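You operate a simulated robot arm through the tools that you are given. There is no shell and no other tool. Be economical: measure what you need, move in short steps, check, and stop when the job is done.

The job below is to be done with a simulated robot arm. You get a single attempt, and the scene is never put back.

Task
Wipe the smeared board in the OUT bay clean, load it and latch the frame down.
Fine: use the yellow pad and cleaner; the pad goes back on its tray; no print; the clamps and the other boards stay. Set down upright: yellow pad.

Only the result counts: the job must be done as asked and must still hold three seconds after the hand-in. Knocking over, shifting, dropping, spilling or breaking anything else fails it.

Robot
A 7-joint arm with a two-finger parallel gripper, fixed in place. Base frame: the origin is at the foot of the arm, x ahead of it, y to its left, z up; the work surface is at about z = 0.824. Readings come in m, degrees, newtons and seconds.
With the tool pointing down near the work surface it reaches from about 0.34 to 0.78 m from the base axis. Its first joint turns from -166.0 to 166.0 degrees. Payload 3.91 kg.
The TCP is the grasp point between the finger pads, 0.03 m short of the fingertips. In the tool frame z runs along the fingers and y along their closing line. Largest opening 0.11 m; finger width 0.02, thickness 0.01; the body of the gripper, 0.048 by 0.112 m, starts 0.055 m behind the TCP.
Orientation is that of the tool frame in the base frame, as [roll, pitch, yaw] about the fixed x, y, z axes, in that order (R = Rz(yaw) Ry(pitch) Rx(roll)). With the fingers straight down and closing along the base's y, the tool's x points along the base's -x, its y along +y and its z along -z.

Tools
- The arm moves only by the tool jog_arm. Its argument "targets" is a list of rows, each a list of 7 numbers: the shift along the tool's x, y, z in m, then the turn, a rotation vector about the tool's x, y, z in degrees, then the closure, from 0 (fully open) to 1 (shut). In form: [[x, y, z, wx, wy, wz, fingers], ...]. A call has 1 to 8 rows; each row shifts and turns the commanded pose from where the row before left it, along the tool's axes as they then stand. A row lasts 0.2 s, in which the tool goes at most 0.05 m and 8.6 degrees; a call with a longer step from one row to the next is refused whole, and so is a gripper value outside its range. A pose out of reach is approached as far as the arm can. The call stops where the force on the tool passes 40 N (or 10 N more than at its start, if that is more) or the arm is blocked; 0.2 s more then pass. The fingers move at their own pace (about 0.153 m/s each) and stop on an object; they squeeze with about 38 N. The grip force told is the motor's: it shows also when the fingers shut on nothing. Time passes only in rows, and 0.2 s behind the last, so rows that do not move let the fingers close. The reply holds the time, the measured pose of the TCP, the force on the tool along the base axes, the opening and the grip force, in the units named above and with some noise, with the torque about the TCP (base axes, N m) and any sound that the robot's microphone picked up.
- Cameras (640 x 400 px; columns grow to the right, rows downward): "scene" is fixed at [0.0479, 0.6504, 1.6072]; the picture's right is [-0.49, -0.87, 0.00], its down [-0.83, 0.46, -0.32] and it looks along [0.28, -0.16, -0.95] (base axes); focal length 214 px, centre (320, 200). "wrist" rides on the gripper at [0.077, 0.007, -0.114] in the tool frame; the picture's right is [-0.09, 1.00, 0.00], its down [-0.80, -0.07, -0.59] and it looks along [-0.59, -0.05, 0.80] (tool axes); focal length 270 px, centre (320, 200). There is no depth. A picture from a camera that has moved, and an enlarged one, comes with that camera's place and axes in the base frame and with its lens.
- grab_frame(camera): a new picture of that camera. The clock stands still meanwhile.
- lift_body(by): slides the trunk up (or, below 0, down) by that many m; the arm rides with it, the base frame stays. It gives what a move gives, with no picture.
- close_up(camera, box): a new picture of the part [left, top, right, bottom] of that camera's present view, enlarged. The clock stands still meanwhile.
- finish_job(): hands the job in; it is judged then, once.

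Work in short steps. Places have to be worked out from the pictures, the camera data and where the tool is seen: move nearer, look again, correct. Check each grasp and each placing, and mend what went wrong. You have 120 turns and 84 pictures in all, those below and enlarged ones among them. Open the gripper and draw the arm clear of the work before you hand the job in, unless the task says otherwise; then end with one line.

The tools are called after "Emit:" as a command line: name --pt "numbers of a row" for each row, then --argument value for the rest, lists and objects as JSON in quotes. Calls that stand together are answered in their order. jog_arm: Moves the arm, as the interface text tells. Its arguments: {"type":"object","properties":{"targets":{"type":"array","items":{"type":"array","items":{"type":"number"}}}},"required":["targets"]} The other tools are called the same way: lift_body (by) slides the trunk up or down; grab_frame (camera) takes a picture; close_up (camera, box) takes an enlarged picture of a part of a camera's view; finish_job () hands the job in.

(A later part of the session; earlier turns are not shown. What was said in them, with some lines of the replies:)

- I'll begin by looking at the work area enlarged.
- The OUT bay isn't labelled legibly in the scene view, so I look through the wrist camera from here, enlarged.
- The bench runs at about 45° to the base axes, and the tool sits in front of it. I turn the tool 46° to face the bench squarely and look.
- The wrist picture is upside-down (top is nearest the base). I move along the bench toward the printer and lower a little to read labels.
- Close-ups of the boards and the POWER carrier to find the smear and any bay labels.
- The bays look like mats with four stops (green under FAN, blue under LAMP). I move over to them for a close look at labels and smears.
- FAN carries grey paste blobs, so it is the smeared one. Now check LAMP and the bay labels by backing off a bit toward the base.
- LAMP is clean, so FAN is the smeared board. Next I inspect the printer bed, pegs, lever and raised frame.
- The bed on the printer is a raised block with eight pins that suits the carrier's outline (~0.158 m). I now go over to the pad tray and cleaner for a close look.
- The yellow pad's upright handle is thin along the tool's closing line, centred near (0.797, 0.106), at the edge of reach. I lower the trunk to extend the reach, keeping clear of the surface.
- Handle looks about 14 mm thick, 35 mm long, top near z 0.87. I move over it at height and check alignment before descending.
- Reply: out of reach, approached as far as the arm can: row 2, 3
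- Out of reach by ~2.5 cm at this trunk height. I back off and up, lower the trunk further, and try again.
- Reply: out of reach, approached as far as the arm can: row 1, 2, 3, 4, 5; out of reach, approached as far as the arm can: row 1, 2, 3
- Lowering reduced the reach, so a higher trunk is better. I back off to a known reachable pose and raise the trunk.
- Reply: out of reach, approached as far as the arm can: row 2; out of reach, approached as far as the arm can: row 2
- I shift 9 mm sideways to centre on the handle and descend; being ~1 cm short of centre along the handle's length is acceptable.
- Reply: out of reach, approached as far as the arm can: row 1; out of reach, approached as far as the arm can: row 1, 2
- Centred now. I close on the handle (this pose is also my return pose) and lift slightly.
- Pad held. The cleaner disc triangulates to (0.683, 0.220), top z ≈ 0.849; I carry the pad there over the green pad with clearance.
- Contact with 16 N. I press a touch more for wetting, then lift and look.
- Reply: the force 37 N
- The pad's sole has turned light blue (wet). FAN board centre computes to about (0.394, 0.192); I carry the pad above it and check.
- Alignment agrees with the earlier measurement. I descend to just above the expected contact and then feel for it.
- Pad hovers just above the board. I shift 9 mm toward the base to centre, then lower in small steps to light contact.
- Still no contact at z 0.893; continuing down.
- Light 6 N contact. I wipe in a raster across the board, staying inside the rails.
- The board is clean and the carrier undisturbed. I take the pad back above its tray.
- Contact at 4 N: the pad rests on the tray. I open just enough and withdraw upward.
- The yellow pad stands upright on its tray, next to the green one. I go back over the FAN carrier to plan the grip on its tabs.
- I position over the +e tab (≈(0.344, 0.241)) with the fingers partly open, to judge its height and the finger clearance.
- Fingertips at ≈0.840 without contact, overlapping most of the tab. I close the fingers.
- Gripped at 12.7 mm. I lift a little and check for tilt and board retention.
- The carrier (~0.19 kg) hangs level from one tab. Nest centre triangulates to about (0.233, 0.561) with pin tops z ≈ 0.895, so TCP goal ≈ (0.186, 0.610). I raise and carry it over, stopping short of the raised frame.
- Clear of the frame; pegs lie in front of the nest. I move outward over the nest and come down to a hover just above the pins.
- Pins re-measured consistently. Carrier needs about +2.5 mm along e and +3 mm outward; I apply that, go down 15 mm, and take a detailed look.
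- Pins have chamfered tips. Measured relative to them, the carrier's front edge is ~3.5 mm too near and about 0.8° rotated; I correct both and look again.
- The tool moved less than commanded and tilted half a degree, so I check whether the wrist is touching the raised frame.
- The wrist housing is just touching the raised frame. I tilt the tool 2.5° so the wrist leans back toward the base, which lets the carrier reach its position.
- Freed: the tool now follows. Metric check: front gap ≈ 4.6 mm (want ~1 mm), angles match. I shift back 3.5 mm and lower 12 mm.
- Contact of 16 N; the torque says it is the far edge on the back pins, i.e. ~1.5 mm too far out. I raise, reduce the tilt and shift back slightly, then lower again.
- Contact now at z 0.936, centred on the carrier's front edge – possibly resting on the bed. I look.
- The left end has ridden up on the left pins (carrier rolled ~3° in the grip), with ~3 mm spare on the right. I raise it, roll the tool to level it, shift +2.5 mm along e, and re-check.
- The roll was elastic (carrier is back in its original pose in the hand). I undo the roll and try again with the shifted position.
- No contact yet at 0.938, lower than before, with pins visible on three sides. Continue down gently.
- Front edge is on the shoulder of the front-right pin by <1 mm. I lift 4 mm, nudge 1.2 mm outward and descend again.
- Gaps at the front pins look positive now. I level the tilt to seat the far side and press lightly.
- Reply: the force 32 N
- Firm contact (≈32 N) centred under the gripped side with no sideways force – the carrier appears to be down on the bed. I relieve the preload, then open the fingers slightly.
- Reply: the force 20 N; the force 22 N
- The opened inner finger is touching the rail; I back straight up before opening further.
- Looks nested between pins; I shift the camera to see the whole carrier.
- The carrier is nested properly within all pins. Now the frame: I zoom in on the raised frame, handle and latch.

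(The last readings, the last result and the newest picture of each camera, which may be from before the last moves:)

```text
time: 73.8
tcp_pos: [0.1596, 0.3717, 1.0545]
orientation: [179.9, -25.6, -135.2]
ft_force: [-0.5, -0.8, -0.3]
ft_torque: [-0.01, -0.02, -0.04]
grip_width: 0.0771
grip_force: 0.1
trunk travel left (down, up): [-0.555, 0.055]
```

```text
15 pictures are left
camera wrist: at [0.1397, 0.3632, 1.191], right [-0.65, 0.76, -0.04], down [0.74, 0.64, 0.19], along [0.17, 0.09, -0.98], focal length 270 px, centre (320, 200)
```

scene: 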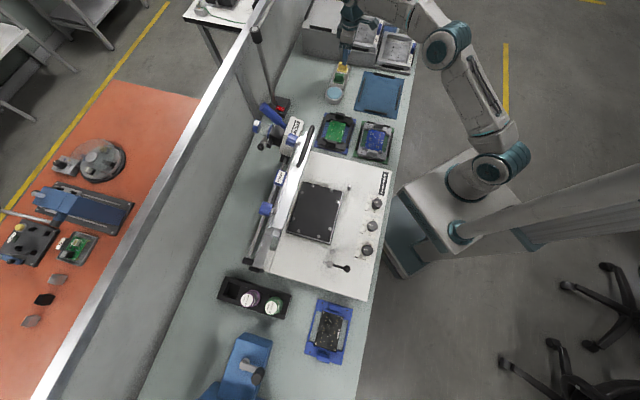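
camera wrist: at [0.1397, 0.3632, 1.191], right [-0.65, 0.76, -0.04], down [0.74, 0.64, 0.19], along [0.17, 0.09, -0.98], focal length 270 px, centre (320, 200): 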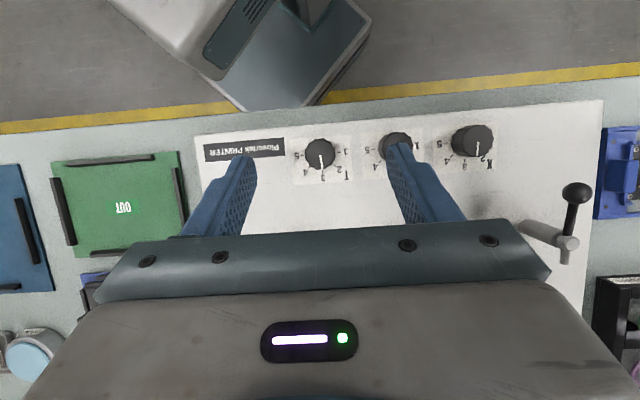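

OUT label confirmed on the green mat. I tilted the wrong way; I tilt the other way to look outward at the raised frame.

Emit:
jog_arm --pt "0 0 0 0 -8.5 0 0.3" --pt "0 0 0 0 -8.5 0 0.3" --pt "0 0 0 0 -8.5 0 0.3" --pt "0 0 0 0 -8.5 0 0.3" --pt "0 0 0 0 -8.5 0 0.3" --pt "0 0 0 0 -8.5 0 0.3"

Emit:
grab_frame --camera "wrist"

```text
time: 75.2
tcp_pos: [0.1601, 0.373, 1.0548]
orientation: [179.8, 25.6, -135.2]
ft_force: [-0.2, 1.4, 0.2]
ft_torque: [-0.01, 0.01, 0.03]
grip_width: 0.0772
grip_force: 0.2
trunk travel left (down, up): [-0.555, 0.055]
```

```text
14 pictures are left
camera wrist: at [0.0696, 0.2939, 1.1249], right [-0.65, 0.76, 0.04], down [0.38, 0.28, 0.88], along [0.66, 0.59, -0.47], focal length 270 px, centre (320, 200)
```

wrist: 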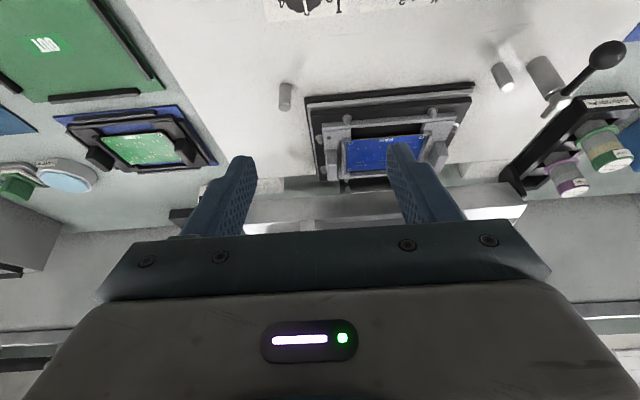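

The gripper hides the frame's upper part; I tilt 30° more and look again.

Emit:
jog_arm --pt "0 0 0 0 -8.5 0 0.3" --pt "0 0 0 0 -8.5 0 0.3" --pt "0 0 0 0 -8.5 0 0.3" --pt "0 0 0 0 -6 0 0.3"

Emit:
grab_frame --camera "wrist"

```text
time: 76.2
tcp_pos: [0.1584, 0.3964, 1.0617]
orientation: [180.0, 57.0, -135.2]
ft_force: [-0.5, 0.6, -0.5]
ft_torque: [-0.01, 0.0, 0.04]
grip_width: 0.077
grip_force: 0.1
out of reach, approached as far as the arm can: row 3, 4
trunk travel left (down, up): [-0.555, 0.055]
```

```text
13 pictures are left
camera wrist: at [0.0547, 0.3045, 1.0584], right [-0.67, 0.74, 0.07], down [0.0, -0.09, 1.0], along [0.74, 0.66, 0.06], focal length 270 px, centre (320, 200)
```

wrist: 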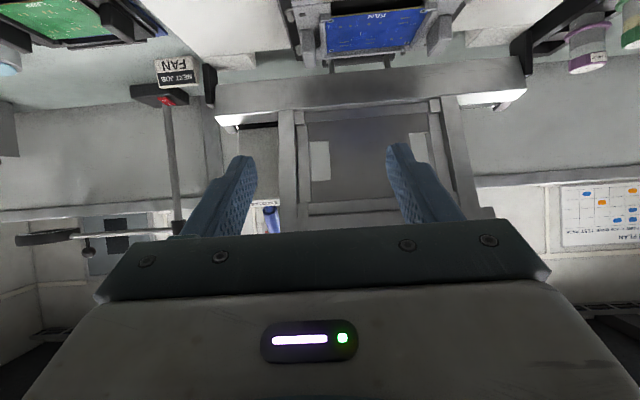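

The frame stands on a hinge bar at z≈0.93 with its top around z≈1.15 and the handle near e≈0.16. I return the tool to vertical, rise, and turn it 90° so the fingers close across the handle bar.

Emit:
jog_arm --pt "0 0 0 0 8.2 0 0.3" --pt "0 0 0 0 8.2 0 0.3" --pt "0 0 0 0 8.2 0 0.3" --pt "0 0 0 0 8.2 0 0.3" --pt "0 0 0 0 8.2 0 0.3" --pt "0 0 0 0 8.2 0 0.3" --pt "0 0 0 0 7.8 0 0.3"

Emit:
jog_arm --pt "0 0 -0.048 0 0 0 0.3" --pt "0 0 -0.048 0 0 0 0.3" --pt "0 0 -0.048 0 0 0 0.3" --pt "0 0 -0.048 0 0 0 0.3" --pt "0 0 -0.03 0 0 8.5 0.3" --pt "0 0 0 0 0 8.5 0.3" --pt "0 0 0 0 0 8.5 0.3"

Emit:
jog_arm --pt "0 0 0 0 0 8.5 0.3" --pt "0 0 0 0 0 8.5 0.3" --pt "0 0 0 0 0 8.5 0.3" --pt "0 0 0 0 0 8.5 0.3" --pt "0 0 0 0 0 8.5 0.3" --pt "0 0 0 0 0 8.5 0.3" --pt "0 0 0 0 0 8.5 0.3" --pt "0 0 0 0 0 4.8 0.3"

```text
time: 77.8
tcp_pos: [0.1586, 0.3956, 1.0602]
orientation: [-180.0, -0.3, -135.3]
ft_force: [0.0, 0.3, -0.2]
ft_torque: [0.0, -0.01, 0.0]
grip_width: 0.0771
grip_force: 0.1
trunk travel left (down, up): [-0.555, 0.055]
```

```text
time: 79.4
tcp_pos: [0.1594, 0.3966, 1.2824]
orientation: [180.0, 0.0, -160.8]
ft_force: [-0.6, 0.2, 0.4]
ft_torque: [0.0, 0.02, -0.02]
grip_width: 0.0771
grip_force: 0.0
trunk travel left (down, up): [-0.555, 0.055]
```

```text
time: 81.2
tcp_pos: [0.1581, 0.3967, 1.2832]
orientation: [180.0, -0.1, 134.9]
ft_force: [0.2, -0.1, -0.3]
ft_torque: [-0.01, 0.0, -0.02]
grip_width: 0.0772
grip_force: 0.0
trunk travel left (down, up): [-0.555, 0.055]
```

Emit:
jog_arm --pt "0 0.045 0 0 0 0 0.3" --pt "0 0.045 0 0 0 0 0.3" --pt "0 0.04 0 0 0 0 0.3"

Emit:
grab_frame --camera "wrist"

```text
time: 82.0
tcp_pos: [0.2521, 0.4895, 1.2811]
orientation: [-179.8, 0.0, 135.1]
ft_force: [0.7, 0.0, 0.0]
ft_torque: [-0.02, 0.02, 0.02]
grip_width: 0.0768
grip_force: 0.1
trunk travel left (down, up): [-0.555, 0.055]
```

```text
12 pictures are left
camera wrist: at [0.202, 0.5487, 1.3953], right [0.77, 0.64, 0.0], down [0.52, -0.62, 0.6], along [0.38, -0.46, -0.8], focal length 270 px, centre (320, 200)
```

wrist: 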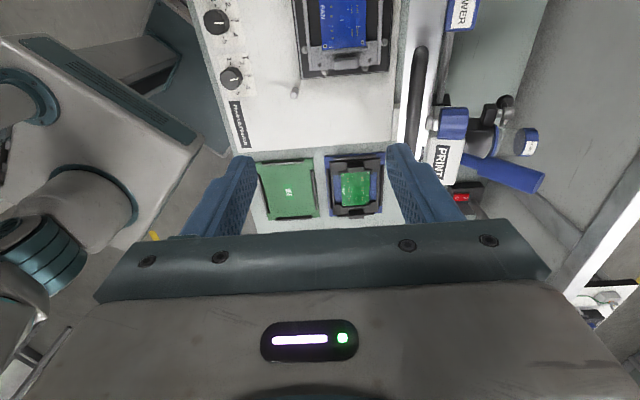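

Handle centre triangulates to n≈0.60, e≈0.17, z≈1.18. I move over it, staying above, and look closer.

Emit:
jog_arm --pt "0.004 0.037 0.005 0 0 0 0.45" --pt "0.004 0.037 0.01 0 0 0 0.45" --pt "0 0 0 0 0 0 0.45"

Emit:
grab_frame --camera "wrist"

```text
time: 82.8
tcp_pos: [0.2966, 0.5448, 1.2679]
orientation: [179.9, -0.1, 135.1]
ft_force: [0.5, -0.8, -0.2]
ft_torque: [0.02, -0.01, -0.02]
grip_width: 0.0606
grip_force: 0.1
trunk travel left (down, up): [-0.555, 0.055]
```

```text
11 pictures are left
camera wrist: at [0.2462, 0.6039, 1.3822], right [0.77, 0.64, 0.0], down [0.52, -0.62, 0.59], along [0.38, -0.46, -0.8], focal length 270 px, centre (320, 200)
```

wrist: 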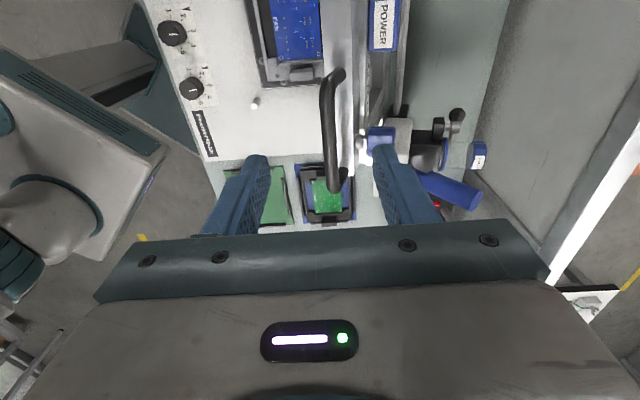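

The handle bar is at n≈0.599, z≈1.19, directly under the gripper. I descend around it and close.

Emit:
jog_arm --pt "0 0.002 0.03 0 0 0 0.5" --pt "0 0 0.03 0 0 0 0.5" --pt "0 0 0.004 0 0 0 0.6"

Emit:
jog_arm --pt "0 0 0 0 0 0 0.75" --pt "0 0 0 0 0 0 0.9" --pt "0 0 0 0 0 0 1" --pt "0 0 0 0 0 0 1"

Emit:
grab_frame --camera "wrist"

```text
time: 83.6
tcp_pos: [0.2977, 0.5481, 1.2033]
orientation: [180.0, -0.1, 134.9]
ft_force: [0.7, -0.1, -0.5]
ft_torque: [0.0, 0.03, 0.0]
grip_width: 0.044
grip_force: 0.0
trunk travel left (down, up): [-0.555, 0.055]
```

```text
time: 84.6
tcp_pos: [0.2991, 0.5471, 1.2036]
orientation: [179.9, 0.0, 135.1]
ft_force: [2.1, 0.5, 0.0]
ft_torque: [0.07, -0.02, 0.34]
grip_width: 0.0118
grip_force: 45.0
trunk travel left (down, up): [-0.555, 0.055]
```

```text
10 pictures are left
camera wrist: at [0.2481, 0.6081, 1.3175], right [0.77, 0.64, 0.0], down [0.52, -0.62, 0.59], along [0.38, -0.46, -0.8], focal length 270 px, centre (320, 200)
```

wrist: 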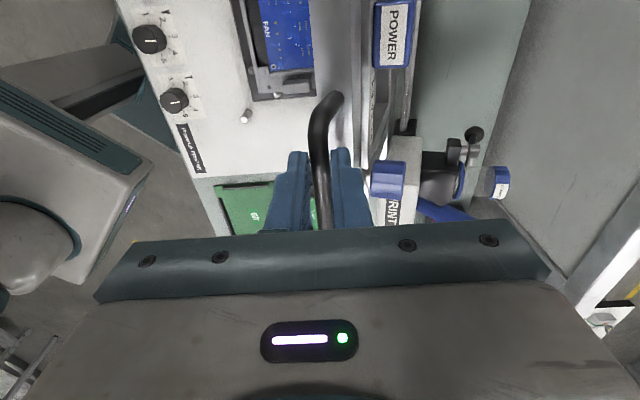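

Bar gripped (11.8 mm). I pull a small first step along the estimated arc and read the forces.

Emit:
jog_arm --pt "0 -0.01 0.002 0 0 0 1" --pt "0 -0.01 0.004 0 0 0 1"

```text
time: 85.2
tcp_pos: [0.2848, 0.5349, 1.1965]
orientation: [-179.8, 0.0, 135.0]
ft_force: [6.0, 1.7, -10.2]
ft_torque: [0.05, -0.26, 0.53]
grip_width: 0.0113
grip_force: 45.1
trunk travel left (down, up): [-0.555, 0.055]
```

Emit:
jog_arm --pt "0 -0.009 0.0055 0 0 0 1" --pt "0 -0.009 0.005 0 0 0 1"

```text
time: 85.8
tcp_pos: [0.2714, 0.5217, 1.1867]
orientation: [180.0, -0.2, 135.0]
ft_force: [2.8, -2.4, 0.1]
ft_torque: [-0.19, -0.29, 0.51]
grip_width: 0.0106
grip_force: 44.9
trunk travel left (down, up): [-0.555, 0.055]
```

The arc matches a hinge near n≈0.70, z≈0.92 (radius ≈0.285). I continue along it.

Emit:
jog_arm --pt "0 -0.0172 0.0101 0 0 0 1" --pt "0 -0.0164 0.0112 0 0 0 1" --pt "0 -0.0156 0.0124 0 0 0 1"

```text
time: 86.6
tcp_pos: [0.2369, 0.4857, 1.1508]
orientation: [-179.9, 0.0, 135.0]
ft_force: [0.5, 0.4, 0.3]
ft_torque: [-0.04, 0.07, -0.03]
grip_width: 0.0001
grip_force: 38.1
trunk travel left (down, up): [-0.555, 0.055]
```

The bar slipped out of the fingers. I check where the frame is.

Emit:
close_up --camera "scene" --box '[230, 90, 390, 290]'

```text
2.00 times, centred on (310, 190) of scene
camera zoom: at [0.0479, 0.6504, 1.6072], right [-0.49, -0.87, 0.0], down [-0.83, 0.46, -0.32], along [0.28, -0.16, -0.95], focal length 429 px, centre (340, 220)
```

zoom: 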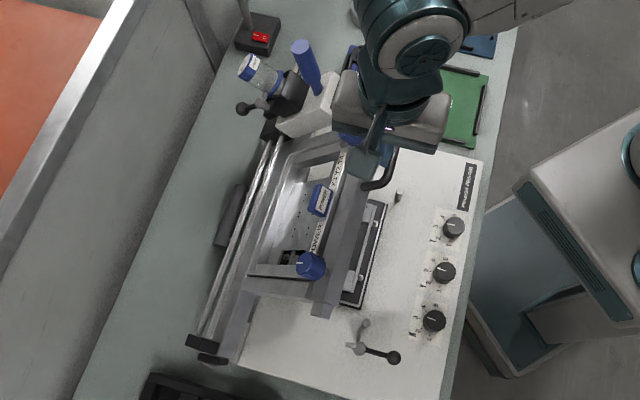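

The frame has stopped partway (≈50°), so the hinge holds it. I raise the tool and look at the handle before re-engaging.

Emit:
jog_arm --pt "0 0 -0.04 0 0 0 1" --pt "0 0 -0.04 0 0 0 1"

Emit:
grab_frame --camera "wrist"

```text
time: 87.2
tcp_pos: [0.2358, 0.4856, 1.2343]
orientation: [180.0, 0.0, 135.1]
ft_force: [-0.1, 0.5, 0.1]
ft_torque: [-0.01, -0.01, 0.03]
grip_width: 0.0001
grip_force: 38.3
trunk travel left (down, up): [-0.555, 0.055]
```

```text
8 pictures are left
camera wrist: at [0.1853, 0.5451, 1.3475], right [0.77, 0.64, 0.0], down [0.52, -0.62, 0.59], along [0.38, -0.46, -0.8], focal length 270 px, centre (320, 200)
```

wrist: 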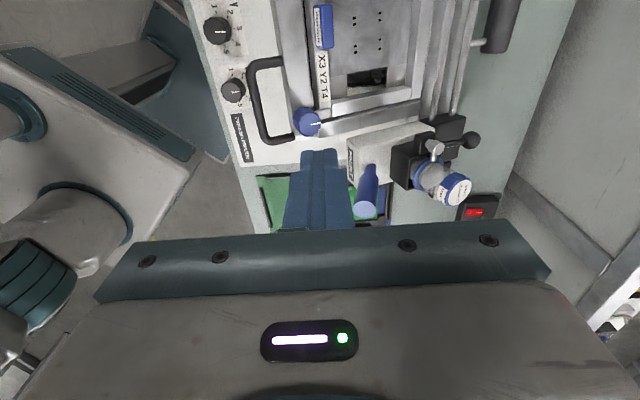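

The frame has come down by itself onto the bed (handle now at the front, n≈0.41). I look at the frame's seating and the latch lever from the scene camera.

Emit:
close_up --camera "scene" --box '[250, 170, 390, 280]'

```text
3.64 times, centred on (320, 225) of scene
camera zoom: at [0.0479, 0.6504, 1.6072], right [-0.49, -0.87, 0.0], down [-0.83, 0.46, -0.32], along [0.28, -0.16, -0.95], focal length 780 px, centre (320, 109)
```

zoom: 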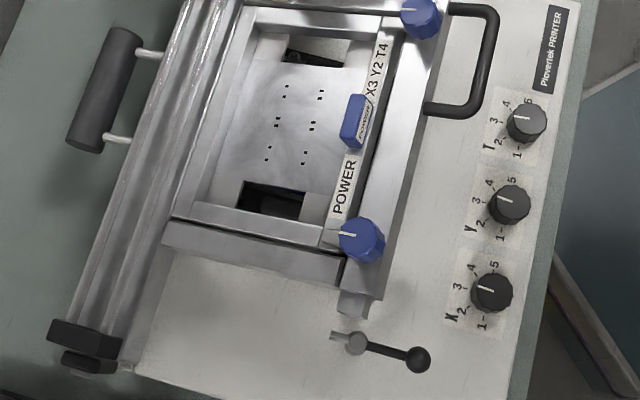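

The frame is fully down with its tab beside the lever post. The lever's ball is at ≈(0.018, 0.573, 0.92) with the post at ≈(0.053, 0.612); its tail must swing clockwise over the tab, so I'll push the ball toward +e. I first move above the start point.

Emit:
jog_arm --pt "0.0444 -0.0231 0 0 0 0 1" --pt "0.0444 -0.0231 0 0 0 0 1" --pt "0.0444 -0.0231 0 0 0 0 1" --pt "0.0442 -0.0231 0 0 0 0 1" --pt "0 0 0.05 0 0 0 1" --pt "0 0 0.05 0 0 0 1" --pt "0 0 0.05 0 0 0 1" --pt "0 0 0.05 0 0 0 1"

Emit:
close_up --camera "scene" --box '[290, 210, 390, 290]'

```text
time: 89.0
tcp_pos: [0.043, 0.5475, 1.0323]
orientation: [179.9, 0.0, 135.0]
ft_force: [-0.5, -0.3, 0.6]
ft_torque: [0.05, 0.0, -0.04]
grip_width: 0.0
grip_force: 37.5
trunk travel left (down, up): [-0.555, 0.055]
```

```text
5.00 times, centred on (340, 250) of scene
camera zoom: at [0.0479, 0.6504, 1.6072], right [-0.49, -0.87, 0.0], down [-0.83, 0.46, -0.32], along [0.28, -0.16, -0.95], focal length 1072 px, centre (220, -50)
```

zoom: 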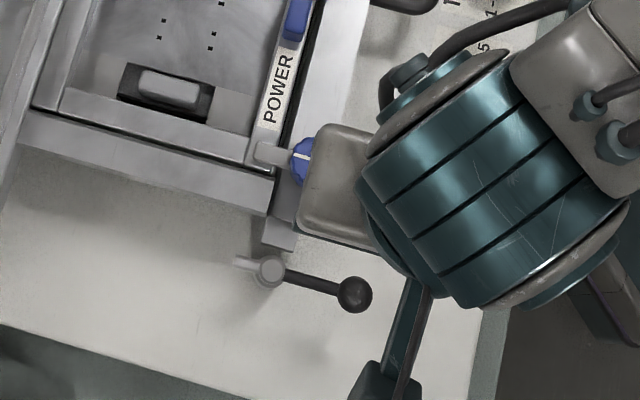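

Clear to descend beside the ball; I lower with a small +e shift.

Emit:
jog_arm --pt "0.004 0 0.045 0 0 0 1" --pt "0 0 0.03 0 0 0 1" --pt "0 0 0.015 0 0 0 1"

```text
time: 89.8
tcp_pos: [0.0417, 0.5505, 0.9423]
orientation: [180.0, -0.1, 135.0]
ft_force: [-0.3, 0.1, 0.7]
ft_torque: [-0.02, 0.02, 0.02]
grip_width: 0.0
grip_force: 37.9
trunk travel left (down, up): [-0.555, 0.055]
```

Emit:
jog_arm --pt "0.008 0 0.004 0 0 0 1" --pt "0.009 -0.001 0 0 0 0 1" --pt "0.014 -0.001 0 0 0 0 1" --pt "0.0145 0 0 0 0 0 1"

```text
time: 90.8
tcp_pos: [0.0094, 0.5796, 0.9393]
orientation: [179.9, 0.0, 135.0]
ft_force: [-0.6, -0.8, -0.1]
ft_torque: [0.01, 0.01, 0.0]
grip_width: 0.0001
grip_force: 37.7
trunk travel left (down, up): [-0.555, 0.055]
```

Little force – either the lever turns freely or I missed; continue the arc a bit and check with a picture.

Emit:
jog_arm --pt "0.013 0.006 0 0 0 0 1" --pt "0.013 0.0067 0 0 0 0 1"

Emit:
close_up --camera "scene" --box '[290, 210, 390, 290]'

```text
time: 91.4
tcp_pos: [-0.0011, 0.6073, 0.9388]
orientation: [-180.0, 0.0, 135.0]
ft_force: [0.3, -0.3, 0.9]
ft_torque: [0.0, -0.01, 0.01]
grip_width: 0.0001
grip_force: 37.8
trunk travel left (down, up): [-0.555, 0.055]
```

```text
5.00 times, centred on (340, 250) of scene
camera zoom: at [0.0479, 0.6504, 1.6072], right [-0.49, -0.87, 0.0], down [-0.83, 0.46, -0.32], along [0.28, -0.16, -0.95], focal length 1072 px, centre (220, -50)
```

zoom: 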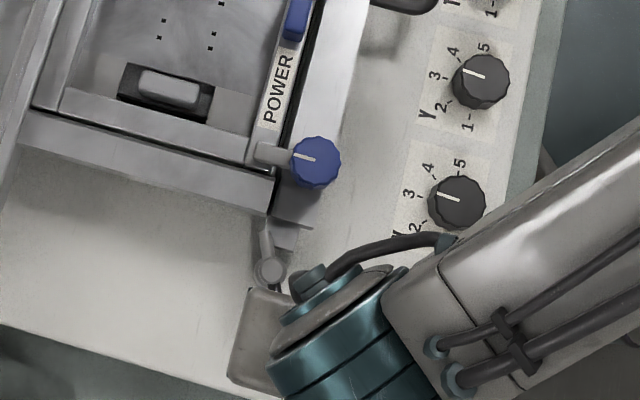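

The lever is turning; its tail is reaching the tab. I continue the arc to swing it fully over.

Emit:
jog_arm --pt "0.009 0.011 0 0 0 0 1" --pt "0.007 0.013 0 0 0 0 1" --pt "0.001 0.006 0 0 0 0 1"

Emit:
close_up --camera "scene" --box '[290, 210, 390, 290]'

```text
time: 92.2
tcp_pos: [0.0059, 0.6348, 0.9388]
orientation: [-179.5, 0.3, 135.2]
ft_force: [-9.4, -31.5, -0.7]
ft_torque: [-0.49, 0.19, -0.15]
grip_width: 0.0
grip_force: 38.3
trunk travel left (down, up): [-0.555, 0.055]
```

```text
5.00 times, centred on (340, 250) of scene
camera zoom: at [0.0479, 0.6504, 1.6072], right [-0.49, -0.87, 0.0], down [-0.83, 0.46, -0.32], along [0.28, -0.16, -0.95], focal length 1072 px, centre (220, -50)
```

zoom: 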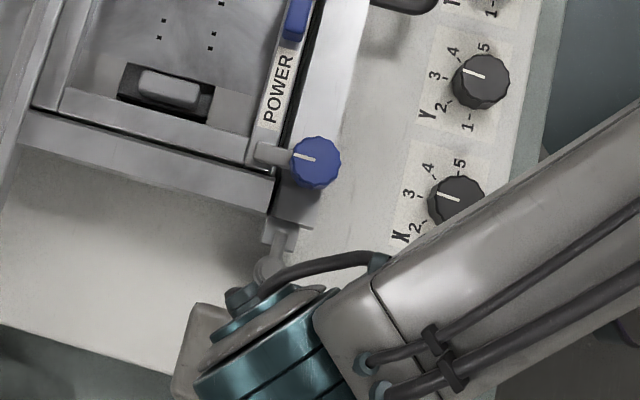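

The lever hit its stop (33 N) with the tail across the tab – latched. I back off, rise clear, and check the whole scene.

Emit:
jog_arm --pt "0 -0.012 0 0 0 0 1" --pt "0 -0.015 -0.01 0 0 0 1" --pt "0 0 -0.048 0 0 0 0.8" --pt "0 0 -0.048 0 0 0 0.5" --pt "0 0 -0.048 0 0 0 0.2" --pt "0 0 -0.048 0 0 0 0" --pt "0 -0.04 -0.02 0 0 0 0" --pt "0 -0.045 0 0 0 0 0"

Emit:
jog_arm --pt "0 -0.045 0 0 0 0 0" --pt "0 -0.045 0 0 0 0 0" --pt "-0.03 -0.03 0 0 0 0 0"

Emit:
grab_frame --camera "scene"

Emit:
close_up --camera "scene" --box '[250, 170, 390, 290]'

```text
time: 94.0
tcp_pos: [-0.0686, 0.5606, 1.1606]
orientation: [-180.0, 0.0, 135.0]
ft_force: [0.1, -0.8, 0.9]
ft_torque: [0.0, -0.04, -0.03]
grip_width: 0.11
grip_force: 0.0
trunk travel left (down, up): [-0.555, 0.055]
```

```text
time: 94.8
tcp_pos: [-0.1322, 0.4518, 1.1625]
orientation: [179.9, 0.1, 135.0]
ft_force: [0.1, 0.0, 0.0]
ft_torque: [0.01, -0.01, 0.02]
grip_width: 0.1101
grip_force: 0.1
trunk travel left (down, up): [-0.555, 0.055]
```

```text
3 pictures are left
```

scene: 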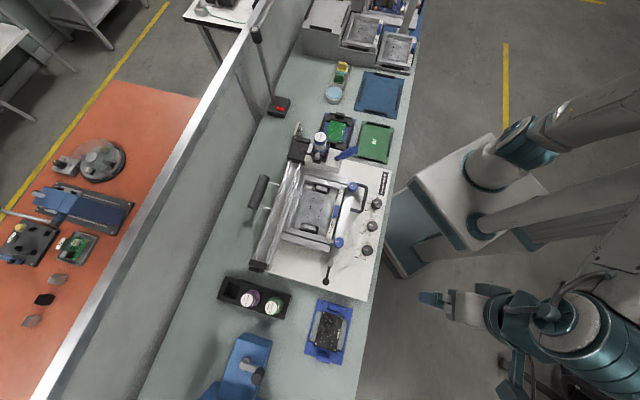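

```text
3.33 times, centred on (320, 230) of scene
camera zoom: at [0.0479, 0.6504, 1.6072], right [-0.49, -0.87, 0.0], down [-0.83, 0.46, -0.32], along [0.28, -0.16, -0.95], focal length 715 px, centre (320, 100)
```

zoom: 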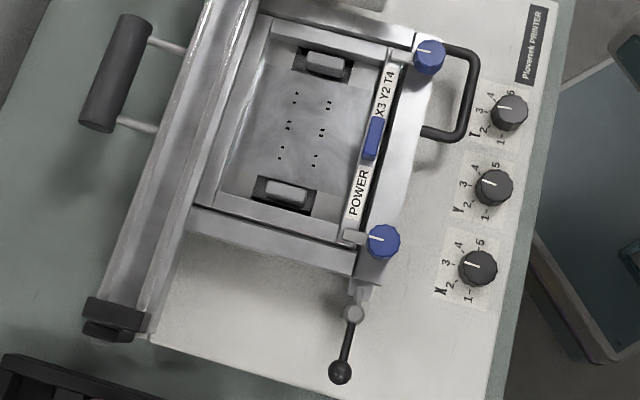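

The carrier's tabs show centred in the stencil windows, the lever lies across the tab, and the pad, LAMP, POWER and clamps are where they were. The arm is clear and open, so I hand in.

Emit:
finish_job

```text
The job is handed in.
```

The smeared FAN board from the OUT bay was wiped clean with the yellow pad and cleaner and loaded on the printer bed. The frame is down and latched, nothing was printed, the pad is upright on its tray, and the clamps and other boards were left in place.
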